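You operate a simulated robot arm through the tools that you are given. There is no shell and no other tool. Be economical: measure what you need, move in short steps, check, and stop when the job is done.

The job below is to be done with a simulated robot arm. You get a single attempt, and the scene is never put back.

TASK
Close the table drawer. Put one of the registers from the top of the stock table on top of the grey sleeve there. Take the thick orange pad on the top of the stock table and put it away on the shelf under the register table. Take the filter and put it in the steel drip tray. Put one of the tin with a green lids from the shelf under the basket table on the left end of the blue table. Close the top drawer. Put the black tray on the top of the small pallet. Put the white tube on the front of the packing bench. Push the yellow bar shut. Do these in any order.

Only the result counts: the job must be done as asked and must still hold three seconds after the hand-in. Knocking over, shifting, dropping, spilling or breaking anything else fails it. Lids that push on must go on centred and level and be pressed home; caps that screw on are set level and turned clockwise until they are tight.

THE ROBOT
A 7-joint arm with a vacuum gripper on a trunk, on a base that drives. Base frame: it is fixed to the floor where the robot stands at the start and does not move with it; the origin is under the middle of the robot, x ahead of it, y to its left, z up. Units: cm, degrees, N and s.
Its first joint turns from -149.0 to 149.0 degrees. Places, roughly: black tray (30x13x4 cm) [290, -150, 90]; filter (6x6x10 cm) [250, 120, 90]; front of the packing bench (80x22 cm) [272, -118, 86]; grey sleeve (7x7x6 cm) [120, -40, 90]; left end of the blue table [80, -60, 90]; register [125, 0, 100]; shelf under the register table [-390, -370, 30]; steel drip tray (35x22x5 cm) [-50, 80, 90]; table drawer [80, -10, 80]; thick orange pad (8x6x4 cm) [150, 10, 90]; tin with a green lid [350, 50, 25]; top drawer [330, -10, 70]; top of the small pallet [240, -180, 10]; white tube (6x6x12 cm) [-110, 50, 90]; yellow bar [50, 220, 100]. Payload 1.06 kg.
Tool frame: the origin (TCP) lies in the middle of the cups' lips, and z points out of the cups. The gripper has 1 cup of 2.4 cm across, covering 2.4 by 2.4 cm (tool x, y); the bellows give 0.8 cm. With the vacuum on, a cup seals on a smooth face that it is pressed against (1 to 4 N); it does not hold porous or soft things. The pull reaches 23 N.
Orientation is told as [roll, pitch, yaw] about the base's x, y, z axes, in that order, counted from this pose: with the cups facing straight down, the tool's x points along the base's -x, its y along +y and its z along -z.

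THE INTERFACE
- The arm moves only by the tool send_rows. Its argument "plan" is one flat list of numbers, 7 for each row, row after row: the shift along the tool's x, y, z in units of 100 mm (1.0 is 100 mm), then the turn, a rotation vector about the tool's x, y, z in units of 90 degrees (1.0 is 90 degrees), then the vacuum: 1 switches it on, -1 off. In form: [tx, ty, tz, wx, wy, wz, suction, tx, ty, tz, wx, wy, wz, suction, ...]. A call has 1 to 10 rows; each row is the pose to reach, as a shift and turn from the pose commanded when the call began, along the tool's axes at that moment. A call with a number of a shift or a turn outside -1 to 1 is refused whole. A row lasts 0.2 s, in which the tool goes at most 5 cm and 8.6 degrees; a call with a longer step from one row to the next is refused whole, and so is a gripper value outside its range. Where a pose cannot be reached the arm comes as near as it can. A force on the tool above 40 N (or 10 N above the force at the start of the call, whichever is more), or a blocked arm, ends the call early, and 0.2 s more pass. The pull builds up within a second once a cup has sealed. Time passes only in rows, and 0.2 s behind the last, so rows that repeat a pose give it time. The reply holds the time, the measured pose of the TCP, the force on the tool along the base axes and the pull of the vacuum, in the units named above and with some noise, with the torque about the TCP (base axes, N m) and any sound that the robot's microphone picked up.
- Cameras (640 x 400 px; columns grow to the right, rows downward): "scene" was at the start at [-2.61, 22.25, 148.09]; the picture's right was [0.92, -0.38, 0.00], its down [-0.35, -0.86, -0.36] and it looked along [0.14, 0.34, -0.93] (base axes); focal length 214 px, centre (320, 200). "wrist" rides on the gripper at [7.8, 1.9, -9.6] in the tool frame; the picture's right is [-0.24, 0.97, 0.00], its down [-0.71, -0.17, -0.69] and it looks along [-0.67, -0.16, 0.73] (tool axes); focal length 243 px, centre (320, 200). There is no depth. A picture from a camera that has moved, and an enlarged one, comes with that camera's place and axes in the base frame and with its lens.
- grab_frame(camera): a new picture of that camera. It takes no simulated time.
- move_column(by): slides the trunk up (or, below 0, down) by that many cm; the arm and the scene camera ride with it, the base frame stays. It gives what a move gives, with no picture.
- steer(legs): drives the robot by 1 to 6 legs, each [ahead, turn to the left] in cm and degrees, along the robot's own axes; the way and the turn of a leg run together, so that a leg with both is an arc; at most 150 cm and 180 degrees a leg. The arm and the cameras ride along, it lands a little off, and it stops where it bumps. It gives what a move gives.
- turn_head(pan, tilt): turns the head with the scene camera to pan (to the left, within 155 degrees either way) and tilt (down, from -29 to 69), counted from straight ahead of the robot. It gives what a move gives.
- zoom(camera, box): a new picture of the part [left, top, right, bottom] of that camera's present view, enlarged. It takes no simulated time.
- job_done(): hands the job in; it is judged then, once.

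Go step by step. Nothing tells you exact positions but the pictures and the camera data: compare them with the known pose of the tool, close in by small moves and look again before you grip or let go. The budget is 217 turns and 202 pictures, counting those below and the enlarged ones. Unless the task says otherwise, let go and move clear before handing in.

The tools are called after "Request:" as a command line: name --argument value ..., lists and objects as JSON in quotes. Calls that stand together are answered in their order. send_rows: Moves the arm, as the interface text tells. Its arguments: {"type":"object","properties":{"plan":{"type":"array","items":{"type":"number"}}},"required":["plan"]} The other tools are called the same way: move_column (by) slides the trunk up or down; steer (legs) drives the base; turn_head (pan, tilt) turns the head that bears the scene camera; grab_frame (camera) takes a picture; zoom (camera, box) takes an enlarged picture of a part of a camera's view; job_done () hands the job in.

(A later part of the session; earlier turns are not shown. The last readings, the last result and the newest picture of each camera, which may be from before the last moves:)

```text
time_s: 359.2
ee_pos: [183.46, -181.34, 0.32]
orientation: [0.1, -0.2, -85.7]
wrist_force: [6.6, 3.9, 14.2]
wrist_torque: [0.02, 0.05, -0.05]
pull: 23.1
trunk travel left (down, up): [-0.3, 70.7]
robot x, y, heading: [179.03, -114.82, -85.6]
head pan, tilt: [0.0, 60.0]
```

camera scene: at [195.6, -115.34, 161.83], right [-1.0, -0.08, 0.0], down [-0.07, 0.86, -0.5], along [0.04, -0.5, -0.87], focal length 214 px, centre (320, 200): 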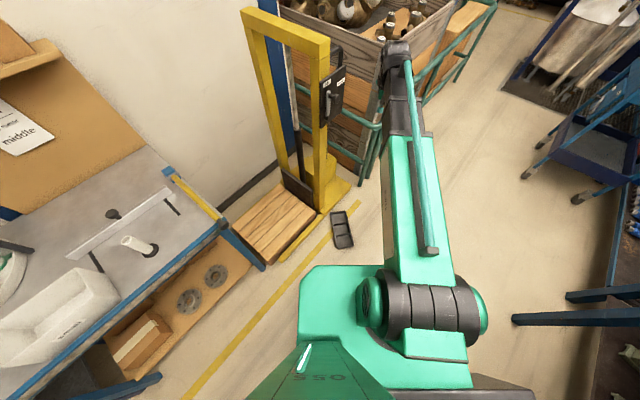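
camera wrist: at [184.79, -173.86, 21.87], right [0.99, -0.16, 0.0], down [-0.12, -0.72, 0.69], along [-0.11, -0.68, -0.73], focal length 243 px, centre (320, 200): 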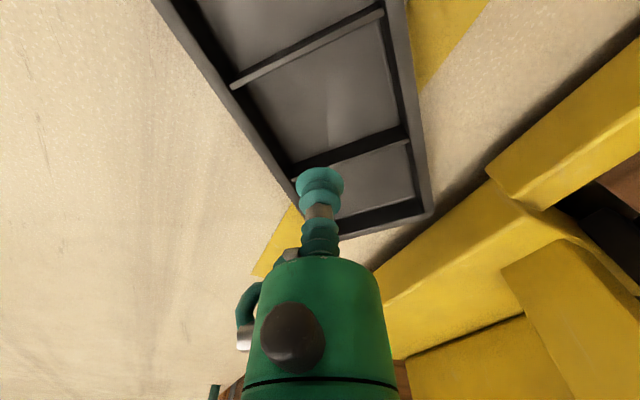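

Sealed again. I lift, back well away, then rotate the tray 90° so it lies along the pallet's long side.

Request:
send_rows --plan '[0, 0, -0.05, 0, 0, 0, 1, 0, 0, -0.1, 0, 0, 0, 1, 0, 0, -0.18, 0, 0, 0, 1, 0, 0, -0.3, 0, 0, 0, 1, 0, 0, -0.45, 0, 0, 0, 1, 0, 0, -0.6, 0, 0, 0, 1, 0, 0, -0.8, 0, 0, 0, 1, 0, 0, -1.0, 0, 0, 0, 1]'

Request:
send_rows --plan '[0, 0, -0.2, 0, 0, 0, 1, 0, 0, -0.4, 0, 0, 0, 1, 0, 0, -0.6, 0, 0, 0, 1, 0, 0, -0.8, 0, 0, 0, 1, 0, 0, -1.0, 0, 0, 0, 1]'

Request:
move_column --by 20

Request:
steer --legs '[[-58, 0]]'

Request:
send_rows --plan '[0, 0, 0, 0, 0, 0.06, 1, 0, 0, 0, 0, 0, 0.12, 1, 0, 0, 0, 0, 0, 0.18, 1, 0, 0, 0, 0, 0, 0.24, 1, 0, 0, 0, 0, 0, 0.3, 1, 0, 0, 0, 0, 0, 0.36, 1, 0, 0, 0, 0, 0, 0.42, 1, 0, 0, 0, 0, 0, 0.48, 1]'

Request:
send_rows --plan '[0, 0, 0, 0, 0, 0.06, 1, 0, 0, 0, 0, 0, 0.12, 1, 0, 0, 0, 0, 0, 0.18, 1, 0, 0, 0, 0, 0, 0.24, 1, 0, 0, 0, 0, 0, 0.3, 1, 0, 0, 0, 0, 0, 0.36, 1, 0, 0, 0, 0, 0, 0.42, 1, 0, 0, 0, 0, 0, 0.48, 1]'

Request:
grab_frame --camera "scene"

```text
time_s: 361.0
ee_pos: [183.71, -181.29, 10.37]
orientation: [0.1, -0.2, -85.9]
wrist_force: [0.3, 0.1, -2.5]
wrist_torque: [0.02, 0.03, 0.0]
pull: 22.6
trunk travel left (down, up): [-0.3, 70.7]
robot x, y, heading: [178.49, -114.89, -85.5]
head pan, tilt: [0.0, 60.0]
```

```text
time_s: 362.2
ee_pos: [183.61, -181.36, 20.3]
orientation: [0.1, -0.2, -86.0]
wrist_force: [0.2, 1.1, -2.6]
wrist_torque: [-0.01, 0.03, 0.0]
pull: 22.9
trunk travel left (down, up): [-0.3, 70.7]
robot x, y, heading: [178.86, -114.87, -85.7]
head pan, tilt: [0.0, 60.0]
```

```text
time_s: 364.4
ee_pos: [183.72, -181.36, 40.19]
orientation: [0.1, -0.2, -85.8]
wrist_force: [0.3, 0.8, -2.8]
wrist_torque: [0.04, 0.0, 0.0]
pull: 22.7
trunk travel left (down, up): [-20.3, 50.7]
robot x, y, heading: [178.27, -114.83, -85.5]
head pan, tilt: [0.0, 60.0]
```

```text
time_s: 367.2
ee_pos: [182.29, -133.72, 41.11]
orientation: [4.0, -2.7, -82.8]
wrist_force: [0.9, -0.8, -2.8]
wrist_torque: [0.06, 0.09, -0.02]
pull: 22.9
trunk travel left (down, up): [-20.3, 50.7]
robot x, y, heading: [177.95, -68.41, -78.6]
head pan, tilt: [0.0, 60.0]
stopped in leg 1: the robot was blocked; the commanded pose is now the measured one
```

```text
time_s: 369.0
ee_pos: [182.51, -133.64, 41.06]
orientation: [4.4, 0.8, -125.7]
wrist_force: [-0.9, -0.2, -2.2]
wrist_torque: [0.05, 0.05, 0.03]
pull: 23.1
trunk travel left (down, up): [-20.3, 50.7]
robot x, y, heading: [177.98, -68.47, -78.3]
head pan, tilt: [0.0, 60.0]
```

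```text
time_s: 370.8
ee_pos: [182.73, -133.67, 41.07]
orientation: [2.7, 3.6, -168.7]
wrist_force: [-0.6, -0.7, -2.9]
wrist_torque: [0.09, -0.01, 0.0]
pull: 23.0
trunk travel left (down, up): [-20.3, 50.7]
robot x, y, heading: [178.36, -68.4, -78.1]
head pan, tilt: [0.0, 60.0]
```

```text
82 pictures are left
camera scene: at [199.56, -67.27, 111.81], right [-0.98, -0.2, 0.04], down [-0.19, 0.85, -0.49], along [0.07, -0.49, -0.87], focal length 214 px, centre (320, 200)
```

scene: 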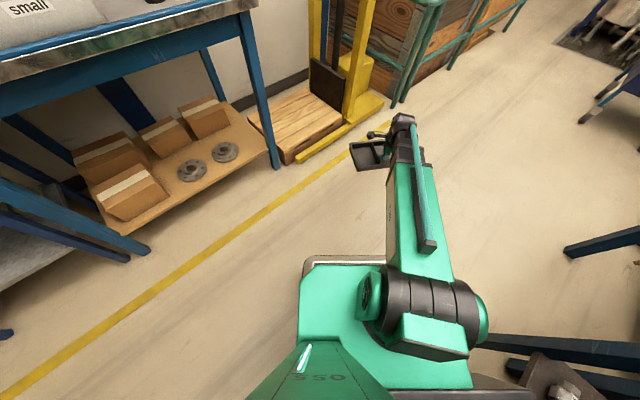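

The robot bumped something behind (stock table side) and is tilted slightly. I move forward to free it and check for damage.

Request:
steer --legs '[[10, 0]]'

Request:
turn_head --pan -140 --tilt 45

Request:
grab_frame --camera "scene"

```text
time_s: 371.9
ee_pos: [184.36, -143.29, 40.88]
orientation: [2.7, 3.7, -168.7]
wrist_force: [-0.8, -0.6, -2.2]
wrist_torque: [0.04, 0.02, 0.01]
pull: 22.9
trunk travel left (down, up): [-20.3, 50.7]
robot x, y, heading: [179.77, -77.92, -78.6]
head pan, tilt: [0.0, 60.0]
```

```text
time_s: 374.2
ee_pos: [184.35, -143.26, 40.82]
orientation: [2.8, 3.6, -168.8]
wrist_force: [0.0, -0.2, -2.8]
wrist_torque: [0.05, -0.01, -0.02]
pull: 23.1
trunk travel left (down, up): [-20.3, 50.7]
robot x, y, heading: [179.91, -78.02, -78.9]
head pan, tilt: [-140.0, 45.0]
```

```text
81 pictures are left
camera scene: at [188.99, -65.16, 113.77], right [0.62, 0.78, 0.0], down [0.55, -0.44, -0.71], along [-0.55, 0.44, -0.71], focal length 214 px, centre (320, 200)
```

scene: 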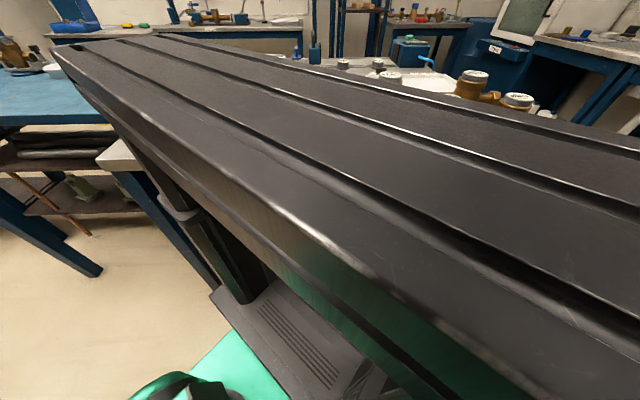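

Request:
move_column --by 40

Request:
turn_head --pan -120 --tilt 35

Request:
grab_frame --camera "scene"

Request:
turn_head --pan 155 --tilt 35

Request:
grab_frame --camera "scene"

```text
time_s: 378.0
ee_pos: [184.32, -143.26, 80.85]
orientation: [2.6, 3.6, -168.9]
wrist_force: [0.4, -0.1, -2.4]
wrist_torque: [0.05, -0.01, 0.01]
pull: 22.8
trunk travel left (down, up): [-60.3, 10.7]
robot x, y, heading: [180.26, -78.1, -78.6]
head pan, tilt: [-140.0, 45.0]
```

```text
time_s: 378.8
ee_pos: [184.34, -143.29, 80.98]
orientation: [2.7, 3.7, -168.8]
wrist_force: [0.3, 0.0, -2.6]
wrist_torque: [0.06, 0.01, -0.02]
pull: 23.2
trunk travel left (down, up): [-60.3, 10.7]
robot x, y, heading: [179.62, -78.11, -78.6]
head pan, tilt: [-120.0, 35.0]
```

```text
80 pictures are left
camera scene: at [187.01, -67.42, 155.25], right [0.32, 0.95, 0.0], down [0.54, -0.18, -0.82], along [-0.78, 0.26, -0.57], focal length 214 px, centre (320, 200)
```

scene: 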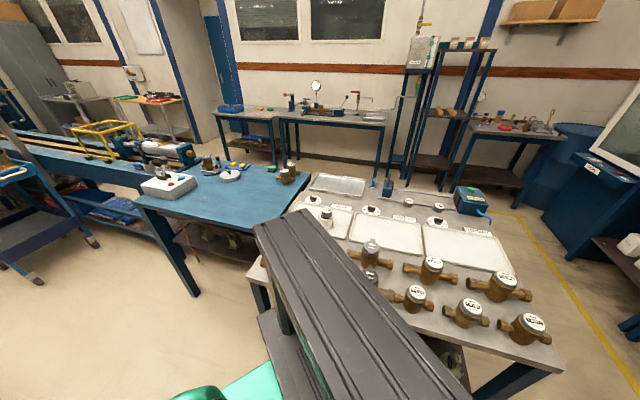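

```text
time_s: 382.6
ee_pos: [184.42, -143.16, 80.84]
orientation: [2.6, 3.6, -168.9]
wrist_force: [0.7, 0.0, -2.1]
wrist_torque: [0.03, -0.02, -0.02]
pull: 23.1
trunk travel left (down, up): [-60.3, 10.7]
robot x, y, heading: [179.94, -78.03, -78.7]
head pan, tilt: [154.7, 35.0]
```

```text
79 pictures are left
camera scene: at [197.47, -61.69, 155.26], right [0.97, -0.24, 0.0], down [-0.14, -0.56, -0.82], along [0.2, 0.79, -0.57], focal length 214 px, centre (320, 200)
```

scene: 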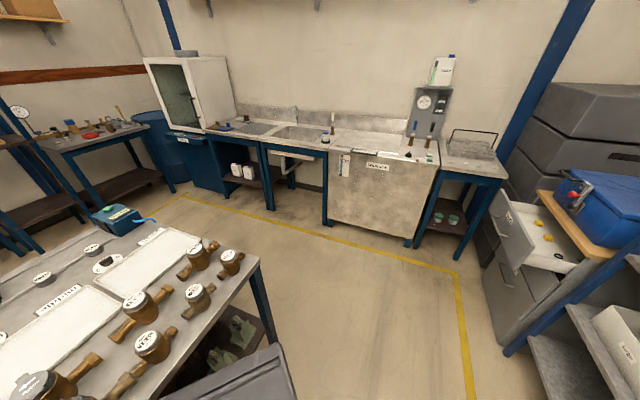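

Nothing on the stock table was toppled. I level the tool, and move around to face the pallet with the tray held crosswise.

Request:
send_rows --plan '[0, 0, 0, 0.015, -0.02, 0, 1, 0, 0, 0, 0.029, -0.04, 0, 1, 0, 0, 0, 0.029, -0.04, 0, 1]'

Request:
move_column --by 10

Request:
steer --legs '[[0, -45], [44, 0], [0, 87]]'

Request:
turn_head --pan -5 --tilt 50

Request:
grab_frame --camera "scene"

```text
time_s: 383.4
ee_pos: [184.21, -143.12, 80.85]
orientation: [0.1, 0.0, -168.9]
wrist_force: [-0.8, 0.1, -2.1]
wrist_torque: [0.01, -0.02, 0.02]
pull: 23.2
trunk travel left (down, up): [-60.3, 10.7]
robot x, y, heading: [179.71, -77.73, -78.9]
head pan, tilt: [154.7, 35.0]
```

```text
time_s: 384.8
ee_pos: [184.28, -143.21, 90.89]
orientation: [0.1, 0.1, -169.0]
wrist_force: [-0.2, -0.4, -3.3]
wrist_torque: [0.01, 0.0, -0.01]
pull: 23.5
trunk travel left (down, up): [-70.3, 0.7]
robot x, y, heading: [179.59, -78.28, -78.7]
head pan, tilt: [154.7, 35.0]
```

```text
time_s: 393.1
ee_pos: [203.35, -160.11, 90.88]
orientation: [0.1, 0.1, -127.0]
wrist_force: [-0.2, -0.5, -2.2]
wrist_torque: [0.03, -0.02, 0.01]
pull: 23.2
trunk travel left (down, up): [-70.3, 0.7]
robot x, y, heading: [156.35, -114.66, -36.8]
head pan, tilt: [154.7, 35.0]
```

```text
time_s: 395.5
ee_pos: [203.36, -160.2, 90.99]
orientation: [0.0, 0.0, -127.0]
wrist_force: [0.3, 0.1, -2.2]
wrist_torque: [0.06, 0.02, 0.02]
pull: 22.7
trunk travel left (down, up): [-70.3, 0.7]
robot x, y, heading: [156.35, -114.75, -36.7]
head pan, tilt: [-5.0, 50.0]
```

```text
78 pictures are left
camera scene: at [168.45, -103.44, 163.08], right [-0.67, -0.75, 0.0], down [-0.57, 0.51, -0.64], along [0.48, -0.43, -0.77], focal length 214 px, centre (320, 200)
```

scene: 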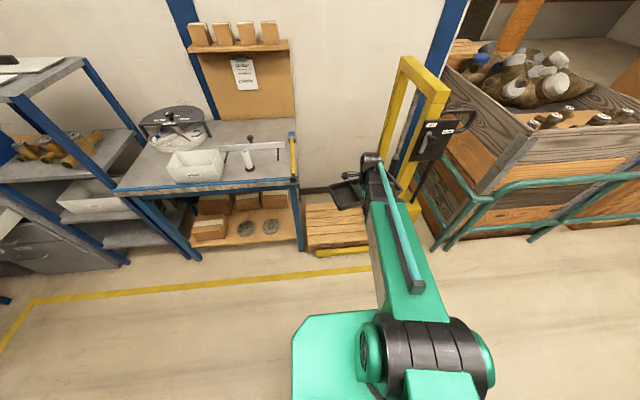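

The pallet top spans between the bench leg and the mast; its centre ≈[239, -181]. I lower the tray to ~30 cm, then drive forward 30.

Request:
move_column --by -40

Request:
move_column --by -20

Request:
steer --legs '[[30, 0]]'

Request:
grab_frame --camera "scene"

Request:
grab_frame --camera "wrist"

```text
time_s: 399.4
ee_pos: [203.31, -159.94, 50.87]
orientation: [0.2, 0.0, -126.9]
wrist_force: [0.0, 0.1, -2.2]
wrist_torque: [0.05, 0.01, 0.0]
pull: 23.3
trunk travel left (down, up): [-30.3, 40.7]
robot x, y, heading: [156.76, -114.53, -36.8]
head pan, tilt: [-5.0, 50.0]
```

```text
time_s: 401.5
ee_pos: [203.28, -160.01, 30.96]
orientation: [0.0, 0.0, -127.0]
wrist_force: [-0.3, 0.6, -2.6]
wrist_torque: [0.06, 0.02, 0.0]
pull: 22.7
trunk travel left (down, up): [-10.3, 60.7]
robot x, y, heading: [156.28, -114.87, -36.6]
head pan, tilt: [-5.0, 50.0]
```

```text
time_s: 403.6
ee_pos: [227.82, -178.07, 30.92]
orientation: [0.1, 0.1, -126.8]
wrist_force: [0.4, 0.8, -1.6]
wrist_torque: [0.03, 0.04, -0.01]
pull: 23.0
trunk travel left (down, up): [-10.3, 60.7]
robot x, y, heading: [180.87, -132.74, -36.3]
head pan, tilt: [-5.0, 50.0]
```

```text
77 pictures are left
camera scene: at [192.81, -121.54, 103.08], right [-0.66, -0.75, 0.0], down [-0.57, 0.51, -0.64], along [0.48, -0.43, -0.77], focal length 214 px, centre (320, 200)
```

scene: 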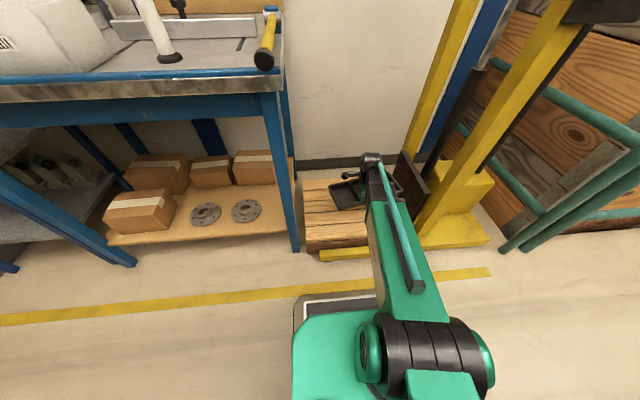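

```text
76 pictures are left
camera wrist: at [234.19, -173.1, 40.54], right [0.64, -0.77, 0.0], down [-0.56, -0.47, 0.68], along [-0.53, -0.44, -0.73], focal length 243 px, centre (320, 200)
```

wrist: 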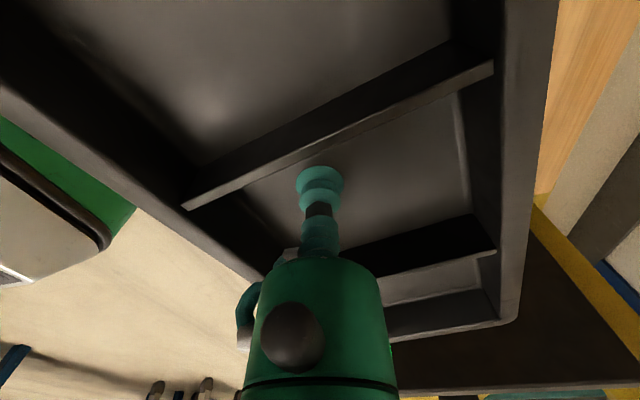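

Request:
send_rows --plan '[0.2, 0.3, 0.1, 0, 0, 0, 1, 0.4, 0.6, 0.3, 0, 0, 0, 1, 0.4, 0.6, 0.6, 0, 0, 0, 1, 0.4, 0.6, 0.9, 0, 0, 0, 1]'

Request:
send_rows --plan '[0, 0, 0.2, 0, 0, 0, 1, 0, 0, 0.4, 0, 0, 0, 1, 0, 0, 0.5, 0, 0, 0, 1]'

Request:
zoom --camera "scene" --box '[280, 120, 480, 270]'

Request:
grab_frame --camera "wrist"

```text
time_s: 404.6
ee_pos: [235.11, -178.54, 21.81]
orientation: [0.2, 0.2, -126.8]
wrist_force: [0.5, 0.1, -2.3]
wrist_torque: [0.06, 0.0, 0.01]
pull: 22.7
trunk travel left (down, up): [-10.3, 60.7]
robot x, y, heading: [181.1, -132.97, -36.4]
head pan, tilt: [-5.0, 50.0]
```

```text
time_s: 405.4
ee_pos: [235.04, -178.43, 16.84]
orientation: [0.1, 0.1, -126.7]
wrist_force: [-0.4, 0.5, -3.1]
wrist_torque: [0.03, 0.0, -0.01]
pull: 22.8
trunk travel left (down, up): [-10.3, 60.7]
robot x, y, heading: [180.53, -132.99, -36.6]
head pan, tilt: [-5.0, 50.0]
```

```text
2.67 times, centred on (380, 195) of scene
camera zoom: at [192.81, -121.54, 103.08], right [-0.66, -0.75, 0.0], down [-0.57, 0.51, -0.64], along [0.48, -0.43, -0.77], focal length 572 px, centre (160, 213)
```

zoom: 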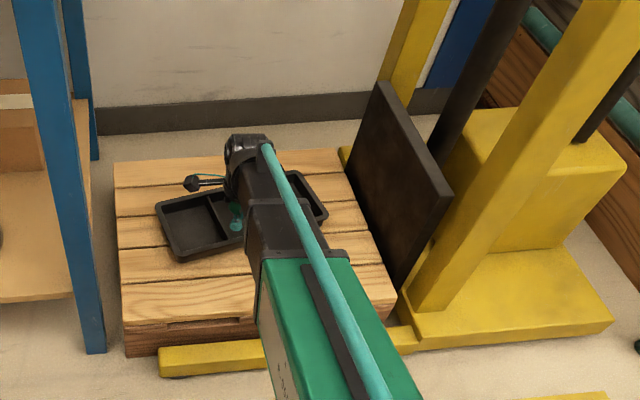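

```text
74 pictures are left
camera wrist: at [241.45, -173.51, 26.56], right [0.64, -0.77, 0.0], down [-0.56, -0.46, 0.68], along [-0.53, -0.44, -0.73], focal length 243 px, centre (320, 200)
```

wrist: 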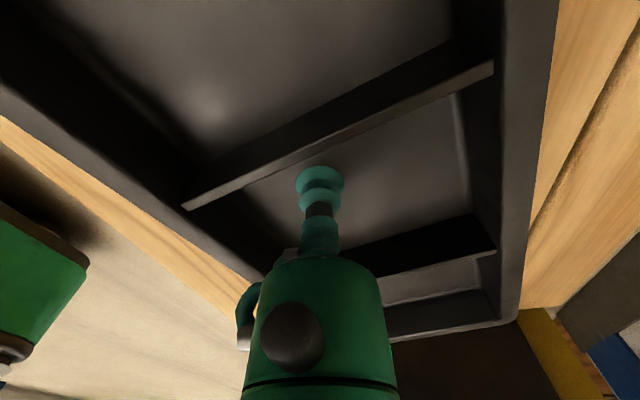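

The tray is squarely over the pallet. Lowering to contact.

Request:
send_rows --plan '[0, 0, 0.1, 0, 0, 0, 1, 0, 0, 0.2, 0, 0, 0, 1, 0, 0, 0.27, 0, 0, 0, 1, 0, 0, 0.31, 0, 0, 0, 1, 0, 0, 0.35, 0, 0, 0, 1]'

Request:
send_rows --plan '[0, 0, 0.03, 0, 0, 0, 1, 0, 0, 0.06, 0, 0, 0, 1, 0, 0, 0.09, 0, 0, 0, 1, 0, 0, 0.12, 0, 0, 0, 1]'

```text
time_s: 406.6
ee_pos: [235.23, -178.38, 13.96]
orientation: [0.4, 0.1, -126.7]
wrist_force: [1.1, 0.2, 25.9]
wrist_torque: [-0.1, 0.09, -0.01]
pull: 22.8
trunk travel left (down, up): [-10.3, 60.7]
robot x, y, heading: [180.78, -132.82, -36.4]
head pan, tilt: [-5.0, 50.0]
stopped in row 5: the force on the tool passed its limit at 44 N (the readings are from after the stop); the commanded pose is now the measured one
```

```text
time_s: 407.0
ee_pos: [235.19, -178.52, 13.95]
orientation: [0.7, 0.1, -126.7]
wrist_force: [1.7, 0.3, 26.5]
wrist_torque: [-0.06, 0.09, -0.01]
pull: 22.9
trunk travel left (down, up): [-10.3, 60.7]
robot x, y, heading: [180.85, -132.81, -36.9]
head pan, tilt: [-5.0, 50.0]
stopped in row 2: the force on the tool passed its limit at 44 N (the readings are from after the stop); the commanded pose is now the measured one
```

Contact at z≈14. Releasing and rising.

Request:
send_rows --plan '[0, 0, -0.04, 0, 0, 0, -1, 0, 0, -0.04, 0, 0, 0, -1, 0, 0, -0.05, 0, 0, 0, -1, 0, 0, -0.06, 0, 0, 0, -1, 0, 0, -0.1, 0, 0, 0, -1, 0, 0, -0.2, 0, 0, 0, -1]'

Request:
send_rows --plan '[0, 0, -0.3, 0, 0, 0, -1, 0, 0, -0.6, 0, 0, 0, -1, 0, 0, -1.0, 0, 0, 0, -1]'

Request:
zoom --camera "scene" --box '[280, 120, 480, 270]'

```text
time_s: 408.4
ee_pos: [234.96, -178.65, 15.68]
orientation: [0.4, 0.1, -126.7]
wrist_force: [0.1, -0.2, 0.9]
wrist_torque: [0.0, 0.01, -0.01]
pull: 0.0
trunk travel left (down, up): [-10.3, 60.7]
robot x, y, heading: [180.71, -132.77, -36.5]
head pan, tilt: [-5.0, 50.0]
```

```text
time_s: 409.2
ee_pos: [235.24, -178.36, 25.58]
orientation: [0.3, 0.2, -126.7]
wrist_force: [-0.6, -0.5, -0.7]
wrist_torque: [0.0, -0.02, 0.0]
pull: 0.1
trunk travel left (down, up): [-10.3, 60.7]
robot x, y, heading: [180.75, -132.9, -36.5]
head pan, tilt: [-5.0, 50.0]
```

```text
2.67 times, centred on (380, 195) of scene
camera zoom: at [192.81, -121.53, 103.08], right [-0.66, -0.75, 0.0], down [-0.57, 0.51, -0.64], along [0.48, -0.43, -0.77], focal length 572 px, centre (160, 213)
```

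zoom: 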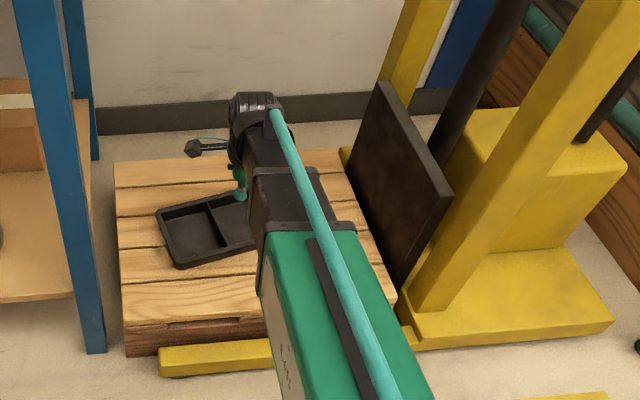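

The tray rests on the pallet. I back out, raise the column, turn the tool back, and drive toward the cabinet with the open top drawer.

Request:
steer --legs '[[-20, 0]]'

Request:
move_column --by 40

Request:
move_column --by 20

Request:
send_rows --plan '[0, 0, -0.12, 0, 0, -0.09, -1, 0, 0, -0.25, 0, 0, -0.18, -1, 0, 0, -0.38, 0, 0, -0.27, -1, 0, 0, -0.5, 0, 0, -0.36, -1, 0, 0, -0.62, 0, 0, -0.45, -1, 0, 0, -0.75, 0, 0, -0.54, -1, 0, 0, -0.88, 0, 0, -0.63, -1, 0, 0, -1.0, 0, 0, -0.72, -1, 0, 0, -1.0, 0, 0, -0.81, -1, 0, 0, -1.0, 0, 0, -0.9, -1]'

Request:
send_rows --plan '[0.2, 0, -0.2, 0, 0, -0.05, -1, 0.4, 0, -0.4, 0, 0, -0.1, -1, 0.6, 0, -0.6, 0, 0, -0.1, -1, 0.8, 0, -0.8, 0, 0, -0.1, -1, 1.0, 0, -1.0, 0, 0, -0.1, -1]'

Request:
steer --legs '[[0, 90], [145, 0], [0, -90]]'

Request:
turn_head --pan 15 --tilt 30

Request:
grab_frame --camera "scene"

```text
time_s: 410.8
ee_pos: [219.33, -166.21, 25.52]
orientation: [0.4, 0.1, -126.5]
wrist_force: [0.4, -0.2, -0.8]
wrist_torque: [0.01, 0.04, 0.0]
pull: 0.1
trunk travel left (down, up): [-10.3, 60.7]
robot x, y, heading: [164.88, -120.53, -36.4]
head pan, tilt: [-5.0, 50.0]
```

```text
time_s: 414.6
ee_pos: [219.48, -166.16, 65.7]
orientation: [0.4, 0.0, -126.4]
wrist_force: [1.2, 0.9, -0.7]
wrist_torque: [0.0, 0.0, 0.0]
pull: 0.0
trunk travel left (down, up): [-50.3, 20.7]
robot x, y, heading: [164.79, -121.27, -36.2]
head pan, tilt: [-5.0, 50.0]
```

```text
time_s: 416.8
ee_pos: [219.56, -166.19, 85.41]
orientation: [0.4, 0.1, -126.4]
wrist_force: [0.4, 0.5, 0.3]
wrist_torque: [0.0, 0.02, 0.0]
pull: 0.0
trunk travel left (down, up): [-70.3, 0.7]
robot x, y, heading: [164.77, -121.09, -36.1]
head pan, tilt: [-5.0, 50.0]
```

```text
time_s: 419.0
ee_pos: [219.48, -166.03, 95.58]
orientation: [0.1, -0.3, -45.3]
wrist_force: [-0.3, 1.2, -0.4]
wrist_torque: [-0.02, 0.02, 0.02]
pull: 0.1
trunk travel left (down, up): [-70.3, 0.7]
robot x, y, heading: [164.92, -121.06, -36.3]
head pan, tilt: [-5.0, 50.0]
```

```text
time_s: 420.2
ee_pos: [212.34, -158.79, 105.66]
orientation: [0.0, -0.4, -36.3]
wrist_force: [-0.2, 0.1, 0.8]
wrist_torque: [-0.01, 0.02, 0.02]
pull: 0.0
trunk travel left (down, up): [-70.3, 0.7]
robot x, y, heading: [164.75, -121.05, -36.1]
head pan, tilt: [-5.0, 50.0]
```

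```text
time_s: 435.4
ee_pos: [295.91, -40.43, 105.57]
orientation: [0.2, -0.5, -39.9]
wrist_force: [0.1, -0.2, -0.6]
wrist_torque: [-0.03, -0.01, 0.0]
pull: 0.1
trunk travel left (down, up): [-70.3, 0.7]
robot x, y, heading: [250.64, -0.08, -39.5]
head pan, tilt: [-5.0, 50.0]
```

```text
time_s: 436.2
ee_pos: [295.95, -40.56, 105.56]
orientation: [0.1, -0.5, -39.9]
wrist_force: [0.3, 0.1, -0.4]
wrist_torque: [0.0, -0.01, 0.0]
pull: 0.0
trunk travel left (down, up): [-70.3, 0.7]
robot x, y, heading: [250.43, 0.23, -39.4]
head pan, tilt: [15.0, 30.0]
```

```text
72 pictures are left
camera scene: at [265.86, 12.43, 166.03], right [-0.42, -0.91, 0.0], down [-0.46, 0.21, -0.87], along [0.79, -0.36, -0.5], focal length 214 px, centre (320, 200)
```

scene: 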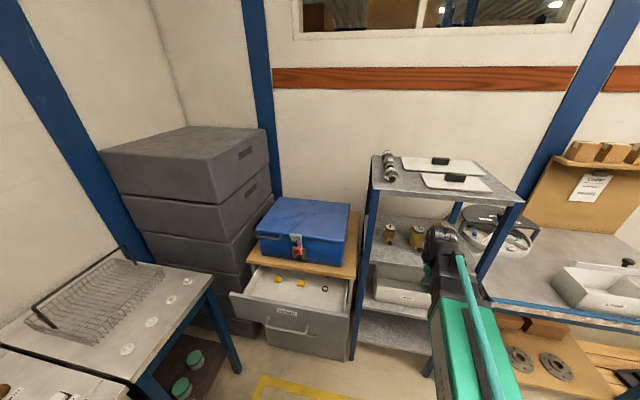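

The drawer front is at u≈193 near [330, 5, 70]. I shift the robot back-left so it lines up, with enough room for the horizontal tool.

Request:
steer --legs '[[0, -38], [-34, 0], [0, 41]]'

Request:
send_rows --plan '[0, 0, 0, 0, -0.09, 0, -1, 0, 0, 0, 0, -0.18, 0, -1, -0.1, 0, 0, 0, -0.27, 0, -1, -0.2, 0, 0, 0, -0.36, 0, -1, -0.3, 0, 0, 0, -0.45, 0, -1, -0.4, 0, 0, 0, -0.54, 0, -1, -0.5, 0, 0, 0, -0.63, 0, -1, -0.6, 0, 0, 0, -0.72, 0, -1, -0.7, 0, 0, 0, -0.81, 0, -1, -0.8, 0, 0, 0, -0.9, 0, -1]'

Request:
send_rows --plan '[0, 0, 0, 0, -0.05, 0, -1, 0, 0, 0, 0, -0.1, 0, -1]'

Request:
turn_head --pan 10 --tilt 35

Request:
grab_frame --camera "scene"

```text
time_s: 442.2
ee_pos: [289.95, -5.77, 105.52]
orientation: [0.2, -0.5, -38.3]
wrist_force: [-0.6, -0.8, 0.5]
wrist_torque: [0.0, 0.0, -0.03]
pull: 0.1
trunk travel left (down, up): [-70.3, 0.7]
robot x, y, heading: [243.32, 34.08, -38.0]
head pan, tilt: [15.0, 30.0]
```

```text
time_s: 444.4
ee_pos: [298.07, -11.84, 104.61]
orientation: [-9.5, -75.0, -26.8]
wrist_force: [0.4, 0.3, 1.0]
wrist_torque: [0.09, 0.06, -0.01]
pull: 0.1
out of reach, approached as far as the arm can: row 4, 5, 6, 7, 8, 9, 10
trunk travel left (down, up): [-70.3, 0.7]
robot x, y, heading: [243.51, 33.28, -38.3]
head pan, tilt: [15.0, 30.0]
```

```text
time_s: 445.0
ee_pos: [298.53, -11.34, 104.67]
orientation: [4.4, -80.5, -39.4]
wrist_force: [0.9, 0.3, 1.0]
wrist_torque: [0.01, 0.02, 0.0]
pull: 0.0
out of reach, approached as far as the arm can: row 2
trunk travel left (down, up): [-70.3, 0.7]
robot x, y, heading: [243.55, 33.7, -38.0]
head pan, tilt: [15.0, 30.0]
```

```text
time_s: 445.6
ee_pos: [298.55, -11.31, 104.62]
orientation: [3.6, -80.6, -38.3]
wrist_force: [0.4, 0.2, 0.2]
wrist_torque: [0.0, 0.0, -0.02]
pull: 0.0
trunk travel left (down, up): [-70.3, 0.7]
robot x, y, heading: [243.37, 33.41, -38.2]
head pan, tilt: [10.0, 35.0]
```

```text
71 pictures are left
camera scene: at [257.92, 45.75, 165.26], right [-0.47, -0.88, 0.0], down [-0.51, 0.27, -0.82], along [0.72, -0.39, -0.57], focal length 214 px, centre (320, 200)
```

scene: 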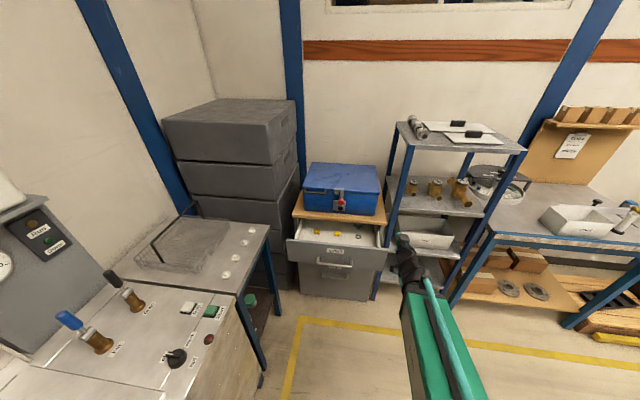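

Drawer front ≈u 192–198, v 150–204, handle in the middle. I lower to z≈72, shift left to press between handle and right edge, and check.

Request:
move_column --by -32

Request:
send_rows --plan '[0, 0.2, 0.1, 0, -0.03, 0, -1, 0, 0.4, 0.2, 0, -0.06, 0, -1, 0, 0.6, 0.3, 0, -0.1, 0, -1, 0, 0.8, 0.4, 0, -0.1, 0, -1]'

Request:
zoom --camera "scene" --box '[240, 160, 440, 300]'

```text
time_s: 448.8
ee_pos: [298.52, -11.38, 72.72]
orientation: [5.7, -80.6, -40.6]
wrist_force: [-0.4, 0.8, 0.0]
wrist_torque: [0.0, -0.01, -0.01]
pull: 0.2
trunk travel left (down, up): [-38.3, 32.7]
robot x, y, heading: [243.2, 33.74, -38.1]
head pan, tilt: [10.0, 35.0]
```

```text
time_s: 449.8
ee_pos: [302.19, -10.99, 72.47]
orientation: [53.8, -88.9, -87.3]
wrist_force: [0.0, 0.2, 0.0]
wrist_torque: [0.0, 0.01, -0.01]
pull: 0.1
out of reach, approached as far as the arm can: row 2, 3, 4
trunk travel left (down, up): [-38.3, 32.7]
robot x, y, heading: [243.39, 33.6, -37.8]
head pan, tilt: [10.0, 35.0]
```

```text
2.86 times, centred on (340, 230) of scene
camera zoom: at [257.91, 45.75, 133.26], right [-0.47, -0.88, 0.0], down [-0.51, 0.27, -0.82], along [0.72, -0.39, -0.57], focal length 613 px, centre (263, 114)
```

zoom: 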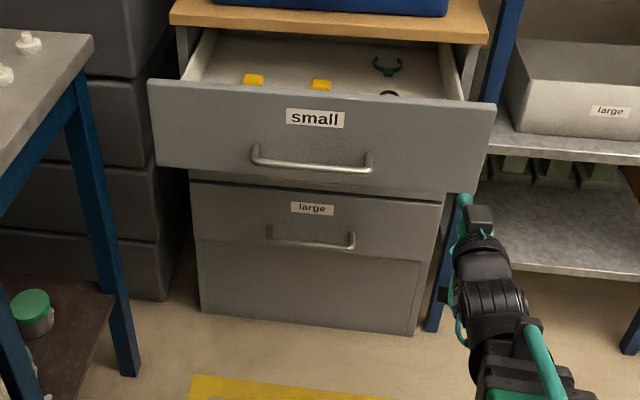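

The drawer front is at u≈186, z 68–85. I raise 5.5 cm and shift left 5.5, then push.

Request:
move_column --by 6

Request:
send_rows --plan '[0, 0.2, 0.05, 0, 0, 0, -1, 0, 0.4, 0.1, 0, 0, 0, -1, 0, 0.55, 0.15, 0, 0, 0, -1]'

Request:
zoom --camera "scene" --box '[240, 160, 440, 300]'

```text
time_s: 450.8
ee_pos: [302.25, -10.71, 78.4]
orientation: [51.5, -88.7, -85.0]
wrist_force: [-0.6, 0.3, -0.9]
wrist_torque: [0.02, 0.04, 0.0]
pull: 0.0
trunk travel left (down, up): [-44.3, 26.7]
robot x, y, heading: [243.43, 33.58, -38.0]
head pan, tilt: [10.0, 35.0]
```

```text
time_s: 451.6
ee_pos: [304.36, -9.93, 77.97]
orientation: [39.6, -88.5, -71.6]
wrist_force: [-0.2, 0.6, -0.4]
wrist_torque: [-0.02, 0.0, 0.03]
pull: 0.0
out of reach, approached as far as the arm can: row 1, 2, 3
trunk travel left (down, up): [-44.3, 26.7]
robot x, y, heading: [243.4, 33.9, -38.2]
head pan, tilt: [10.0, 35.0]
```

```text
2.86 times, centred on (340, 230) of scene
camera zoom: at [257.92, 45.75, 139.25], right [-0.47, -0.88, 0.0], down [-0.51, 0.27, -0.82], along [0.72, -0.39, -0.57], focal length 613 px, centre (263, 114)
```

zoom: 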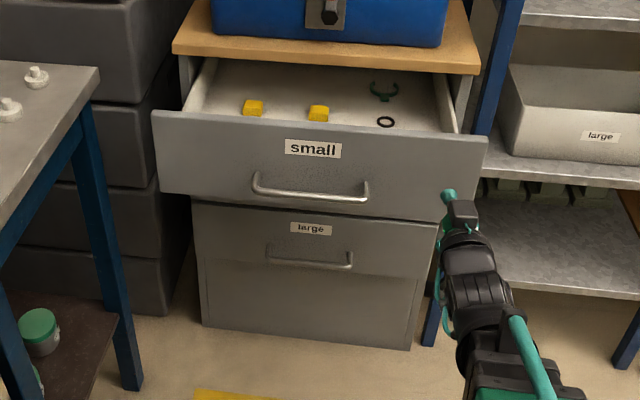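

Request:
send_rows --plan '[0, 0, 0.1, 0, 0, 0, -1, 0, 0, 0.2, 0, 0, 0, -1, 0, 0, 0.3, 0, 0, 0, -1, 0, 0, 0.4, 0, 0, 0, -1, 0, 0, 0.5, 0, 0, 0, -1, 0, 0, 0.6, 0, 0, 0, -1, 0, 0, 0.7, 0, 0, 0, -1, 0, 0, 0.8, 0, 0, 0, -1, 0, 0, 0.9, 0, 0, 0, -1, 0, 0, 1.0, 0, 0, 0, -1]'

Request:
zoom --camera "scene" --box '[240, 160, 440, 300]'

```text
time_s: 453.8
ee_pos: [311.97, -16.33, 78.22]
orientation: [46.0, -88.7, -78.8]
wrist_force: [-0.8, -0.4, -0.1]
wrist_torque: [-0.03, 0.03, 0.01]
pull: 0.0
out of reach, approached as far as the arm can: row 1, 2, 3, 4, 5, 6, 7, 8, 9, 10
trunk travel left (down, up): [-44.3, 26.7]
robot x, y, heading: [243.39, 33.24, -38.1]
head pan, tilt: [10.0, 35.0]
```

```text
2.86 times, centred on (340, 230) of scene
camera zoom: at [257.92, 45.75, 139.25], right [-0.47, -0.88, 0.0], down [-0.51, 0.27, -0.82], along [0.72, -0.39, -0.57], focal length 613 px, centre (263, 114)
```

zoom: 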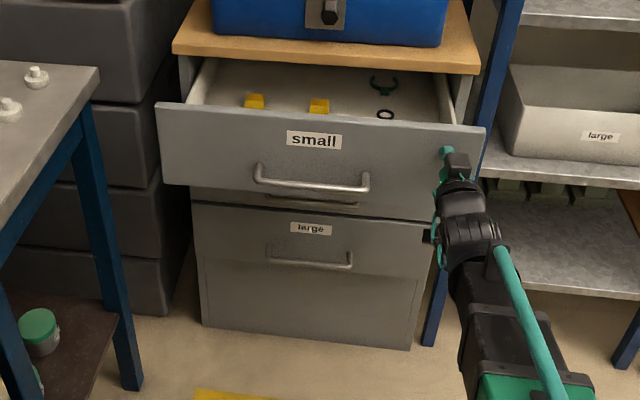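

The drawer moves in. Continue pushing.

Request:
send_rows --plan '[0, 0, 0.1, 0, 0, 0, -1, 0, 0, 0.2, 0, 0, 0, -1, 0, 0, 0.3, 0, 0, 0, -1, 0, 0, 0.4, 0, 0, 0, -1, 0, 0, 0.5, 0, 0, 0, -1, 0, 0, 0.6, 0, 0, 0, -1, 0, 0, 0.7, 0, 0, 0, -1, 0, 0, 0.8, 0, 0, 0, -1, 0, 0, 0.9, 0, 0, 0, -1, 0, 0, 1.0, 0, 0, 0, -1]'

Request:
zoom --camera "scene" --box '[240, 160, 440, 300]'

```text
time_s: 456.0
ee_pos: [320.35, -21.85, 78.41]
orientation: [46.4, -88.7, -79.3]
wrist_force: [-0.8, -0.3, -0.1]
wrist_torque: [0.01, -0.02, -0.01]
pull: 0.1
trunk travel left (down, up): [-44.3, 26.7]
robot x, y, heading: [243.36, 33.58, -38.1]
head pan, tilt: [10.0, 35.0]
```

```text
2.86 times, centred on (340, 230) of scene
camera zoom: at [257.92, 45.75, 139.25], right [-0.47, -0.88, 0.0], down [-0.51, 0.27, -0.82], along [0.72, -0.39, -0.57], focal length 613 px, centre (263, 114)
```

zoom: 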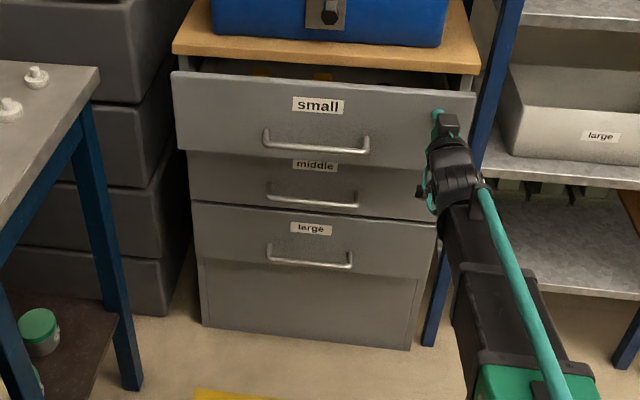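

Request:
send_rows --plan '[0, 0, 0.08, 0, 0, 0, -1, 0, 0, 0.16, 0, 0, 0, -1, 0, 0, 0.24, 0, 0, 0, -1, 0, 0, 0.32, 0, 0, 0, -1, 0, 0, 0.4, 0, 0, 0, -1, 0, 0, 0.48, 0, 0, 0, -1, 0, 0, 0.56, 0, 0, 0, -1, 0, 0, 0.64, 0, 0, 0, -1, 0, 0, 0.72, 0, 0, 0, -1, 0, 0, 0.8, 0, 0, 0, -1]'

Request:
zoom --camera "scene" --box '[240, 160, 440, 300]'

```text
time_s: 458.0
ee_pos: [325.67, -25.24, 78.14]
orientation: [43.4, -88.6, -76.4]
wrist_force: [-10.2, 8.1, 2.6]
wrist_torque: [0.06, 0.03, -0.03]
pull: 0.0
trunk travel left (down, up): [-44.3, 26.7]
robot x, y, heading: [243.54, 33.73, -38.1]
head pan, tilt: [10.0, 35.0]
stopped in row 9: the force on the tool passed its limit at 49 N (the readings are from after the stop); the commanded pose is now the measured one
```

```text
2.86 times, centred on (340, 230) of scene
camera zoom: at [257.77, 45.86, 139.27], right [-0.47, -0.88, 0.0], down [-0.51, 0.27, -0.82], along [0.72, -0.39, -0.57], focal length 613 px, centre (263, 114)
```

zoom: 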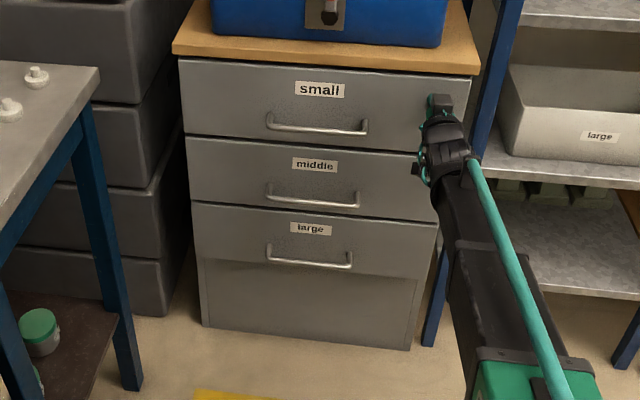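

The top drawer is closed. I retract, raise, put the tool down-facing, and reposition to face the basket table's shelf with the green-lidded tins.

Request:
send_rows --plan '[0, 0, -0.25, 0, 0, 0, -1, 0, 0, -0.5, 0, 0, 0, -1, 0, 0, -0.75, 0, 0, 0, -1, 0, 0, -1.0, 0, 0, 0, -1]'

Request:
move_column --by 26

Request:
send_rows --plan '[0, 0, 0, 0, 0.09, 0, -1, 0, 0, 0, 0, 0.18, 0, -1, 0, 0, 0, 0, 0.27, 0, -1, 0, 0, 0, 0, 0.36, 0, -1, 0, 0, 0, 0, 0.45, 0, -1, 0, 0, 0, 0, 0.54, 0, -1, 0, 0, 0, 0, 0.63, 0, -1, 0, 0, 0, 0, 0.72, 0, -1, 0, 0, 0, 0, 0.81, 0, -1, 0, 0, 0, 0, 0.9, 0, -1]'

Request:
send_rows --plan '[0, 0, -0.2, 0, 0.085, 0, -1, 0.2, 0, -0.4, 0, 0.085, 0, -1, 0.4, 0, -0.6, 0, 0.085, 0, -1, 0.6, 0, -0.8, 0, 0.085, 0, -1, 0.8, 0, -1.0, 0, 0.085, 0, -1, 1.0, 0, -1.0, 0, 0.085, 0, -1]'

```text
time_s: 459.0
ee_pos: [317.27, -19.89, 78.24]
orientation: [41.4, -88.6, -74.4]
wrist_force: [0.3, 0.2, -0.4]
wrist_torque: [0.02, 0.0, -0.04]
pull: 0.0
trunk travel left (down, up): [-44.3, 26.7]
robot x, y, heading: [243.77, 33.72, -37.9]
head pan, tilt: [10.0, 35.0]
```

```text
time_s: 461.6
ee_pos: [317.16, -19.9, 104.25]
orientation: [41.0, -88.6, -74.0]
wrist_force: [1.0, 0.0, 1.0]
wrist_torque: [0.03, 0.02, 0.02]
pull: 0.0
trunk travel left (down, up): [-70.3, 0.7]
robot x, y, heading: [243.45, 33.92, -38.0]
head pan, tilt: [10.0, 35.0]
```

```text
time_s: 463.8
ee_pos: [317.27, -19.81, 104.22]
orientation: [0.9, -7.8, -33.2]
wrist_force: [-0.3, 0.3, -0.4]
wrist_torque: [0.02, 0.01, 0.02]
pull: 0.1
out of reach, approached as far as the arm can: row 2, 3
trunk travel left (down, up): [-70.3, 0.7]
robot x, y, heading: [243.02, 33.92, -38.2]
head pan, tilt: [10.0, 35.0]
```

```text
time_s: 465.2
ee_pos: [307.69, -13.94, 112.97]
orientation: [1.0, -0.4, -33.0]
wrist_force: [-0.6, -0.6, -0.2]
wrist_torque: [-0.02, 0.03, 0.01]
pull: 0.1
trunk travel left (down, up): [-70.3, 0.7]
robot x, y, heading: [243.39, 33.71, -38.3]
head pan, tilt: [10.0, 35.0]
```

Request:
send_rows --plan '[0.25, 0, -0.2, 0.01, 0, 0, -1, 0.5, 0, -0.4, 0.01, 0, 0, -1, 0.75, 0, -0.6, 0.01, 0, 0, -1, 1.0, 0, -0.6, 0.01, 0, 0, -1]'

Request:
send_rows --plan '[0.25, 0, 0, 0, 0, 0, -1, 0.5, 0, 0, 0, 0, 0, -1, 0.75, 0, 0, 0, 0, 0, -1, 1.0, 0, 0, 0, 0, 0, -1]'

Request:
steer --legs '[[50, 0], [0, 91]]'

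Request:
turn_head --pan 0 --tilt 50

Request:
grab_frame --camera "scene"

```text
time_s: 466.2
ee_pos: [299.47, -8.62, 118.75]
orientation: [-0.1, -0.1, -33.0]
wrist_force: [-0.2, 0.2, 0.2]
wrist_torque: [0.04, -0.02, 0.05]
pull: 0.1
trunk travel left (down, up): [-70.3, 0.7]
robot x, y, heading: [243.6, 33.38, -38.1]
head pan, tilt: [10.0, 35.0]
```

```text
time_s: 467.2
ee_pos: [291.06, -3.07, 118.67]
orientation: [0.0, -0.3, -33.0]
wrist_force: [0.9, -0.5, 0.0]
wrist_torque: [0.0, -0.02, -0.01]
pull: 0.0
trunk travel left (down, up): [-70.3, 0.7]
robot x, y, heading: [243.01, 33.36, -38.2]
head pan, tilt: [10.0, 35.0]
```

```text
time_s: 474.1
ee_pos: [317.39, 52.05, 118.79]
orientation: [0.0, -0.3, 59.1]
wrist_force: [0.5, -0.4, -0.4]
wrist_torque: [-0.01, 0.02, 0.04]
pull: 0.1
trunk travel left (down, up): [-70.3, 0.7]
robot x, y, heading: [282.81, 2.82, 54.1]
head pan, tilt: [10.0, 35.0]
```

```text
time_s: 474.9
ee_pos: [317.45, 52.02, 118.7]
orientation: [0.0, -0.3, 59.2]
wrist_force: [0.6, -0.1, -0.1]
wrist_torque: [0.04, -0.01, 0.02]
pull: 0.1
trunk travel left (down, up): [-70.3, 0.7]
robot x, y, heading: [282.66, 2.67, 54.0]
head pan, tilt: [0.0, 50.0]
```

```text
65 pictures are left
camera scene: at [270.4, 15.52, 163.09], right [0.81, -0.58, 0.0], down [-0.45, -0.62, -0.64], along [0.38, 0.52, -0.77], focal length 214 px, centre (320, 200)
```

scene: 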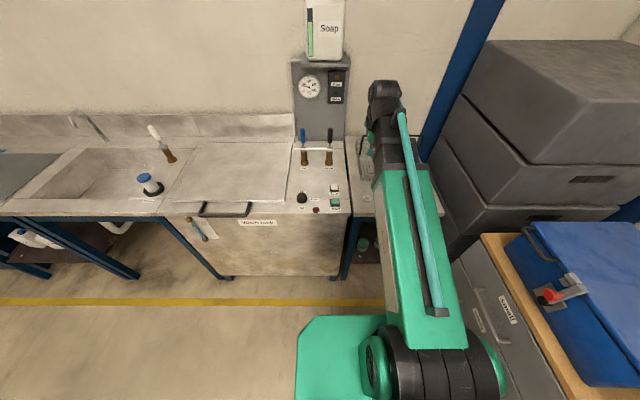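

I back up 25 cm, lower the column, and look under the basket table.

Request:
steer --legs '[[-27, 0]]'

Request:
move_column --by -40

Request:
move_column --by -27

Request:
turn_head --pan -5 --tilt 35

Request:
grab_frame --camera "scene"

Request:
grab_frame --camera "wrist"

```text
time_s: 476.8
ee_pos: [301.1, 29.77, 118.82]
orientation: [0.0, -0.4, 59.5]
wrist_force: [-0.2, -1.4, 0.7]
wrist_torque: [-0.03, 0.0, 0.0]
pull: 0.1
trunk travel left (down, up): [-70.3, 0.7]
robot x, y, heading: [266.58, -19.37, 54.7]
head pan, tilt: [0.0, 50.0]
```

```text
time_s: 480.6
ee_pos: [301.09, 29.82, 78.66]
orientation: [0.2, -0.3, 59.5]
wrist_force: [0.0, 0.3, 0.6]
wrist_torque: [0.01, 0.0, 0.0]
pull: 0.0
trunk travel left (down, up): [-30.3, 40.7]
robot x, y, heading: [266.37, -19.55, 54.5]
head pan, tilt: [0.0, 50.0]
```

```text
time_s: 483.4
ee_pos: [301.15, 29.75, 51.9]
orientation: [0.0, -0.3, 59.4]
wrist_force: [-0.4, -0.2, -0.6]
wrist_torque: [0.01, 0.0, 0.07]
pull: 0.2
trunk travel left (down, up): [-3.3, 67.7]
robot x, y, heading: [266.63, -19.59, 54.2]
head pan, tilt: [0.0, 50.0]
```

```text
time_s: 484.1
ee_pos: [301.21, 29.87, 51.73]
orientation: [0.0, -0.3, 59.3]
wrist_force: [0.5, 0.0, -0.8]
wrist_torque: [0.0, 0.03, 0.0]
pull: 0.1
trunk travel left (down, up): [-3.3, 67.7]
robot x, y, heading: [266.31, -19.35, 54.5]
head pan, tilt: [-5.0, 35.0]
```

```text
64 pictures are left
camera scene: at [255.52, -6.49, 98.25], right [0.76, -0.65, 0.0], down [-0.37, -0.44, -0.82], along [0.53, 0.62, -0.57], focal length 214 px, centre (320, 200)
```

scene: 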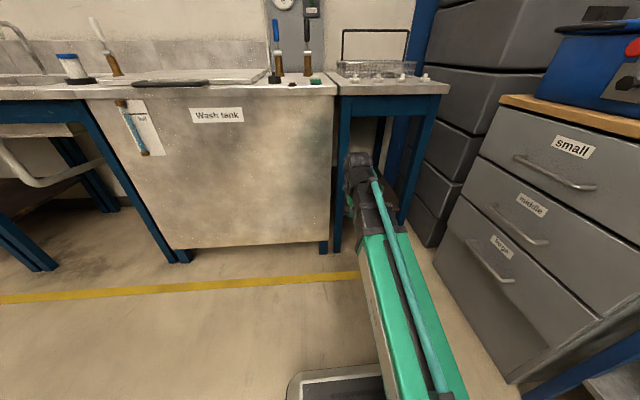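

```text
63 pictures are left
camera wrist: at [295.64, 23.85, 61.33], right [-0.72, 0.7, 0.0], down [0.51, 0.52, 0.69], along [0.48, 0.5, -0.73], focal length 243 px, centre (320, 200)
```

wrist: 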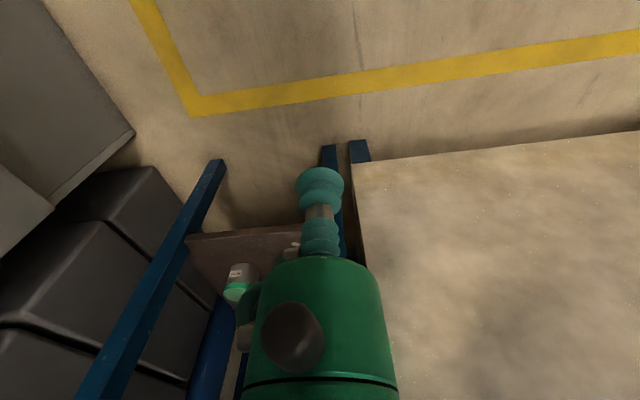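

The shelf opening between the legs is ~31 cm wide (u≈158–189). I shift the tool right to be centred on it and look in.

Request:
send_rows --plan '[0, -0.25, 0, 0, 0, 0.03, -1, 0, -0.5, 0, 0, 0, 0.06, -1, 0, -0.75, 0, 0, 0, 0.06, -1, 0, -1.0, 0, 0, 0, 0.06, -1]'

Request:
send_rows --plan '[0, -0.25, 0, 0, 0, 0, -1, 0, -0.5, 0, 0, 0, 0, -1, 0, -0.7, 0, 0, 0, 0, -1]'

Request:
grab_frame --camera "wrist"

Request:
grab_frame --camera "scene"

```text
time_s: 485.1
ee_pos: [309.58, 24.79, 51.74]
orientation: [0.1, -0.2, 54.1]
wrist_force: [-0.2, -0.9, -1.1]
wrist_torque: [0.02, -0.04, 0.0]
pull: 0.1
trunk travel left (down, up): [-3.3, 67.7]
robot x, y, heading: [266.52, -19.44, 54.5]
head pan, tilt: [-5.0, 35.0]
```

```text
time_s: 485.9
ee_pos: [315.4, 20.56, 51.69]
orientation: [0.1, -0.4, 54.2]
wrist_force: [-0.1, 0.7, -0.2]
wrist_torque: [-0.03, 0.03, -0.01]
pull: 0.0
trunk travel left (down, up): [-3.3, 67.7]
robot x, y, heading: [266.77, -19.51, 54.6]
head pan, tilt: [-5.0, 35.0]
```

```text
62 pictures are left
camera wrist: at [309.36, 15.14, 61.38], right [-0.65, 0.76, 0.0], down [0.55, 0.47, 0.69], along [0.52, 0.45, -0.73], focal length 243 px, centre (320, 200)
```

wrist: 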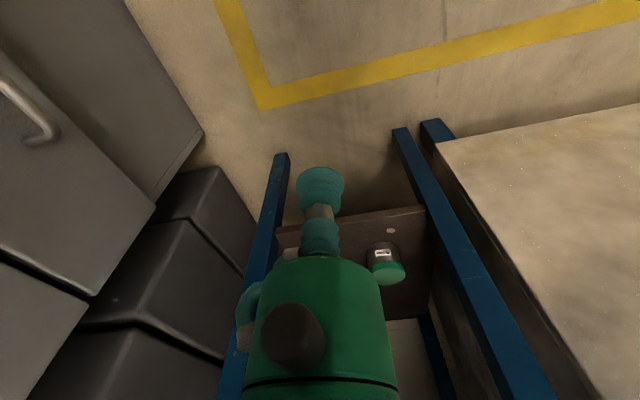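

```text
61 pictures are left
camera scene: at [255.53, -6.49, 98.25], right [0.76, -0.65, 0.0], down [-0.37, -0.44, -0.82], along [0.53, 0.62, -0.57], focal length 214 px, centre (320, 200)
```

scene: 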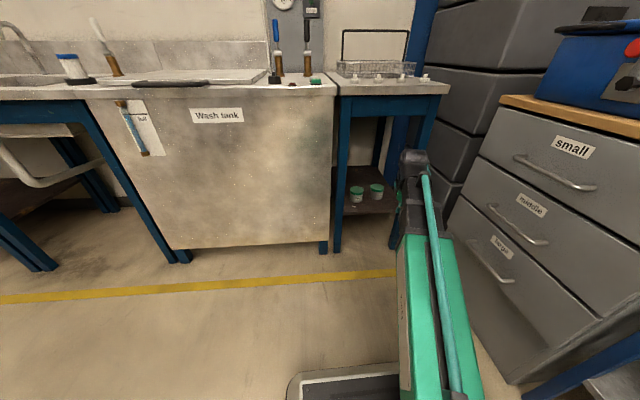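

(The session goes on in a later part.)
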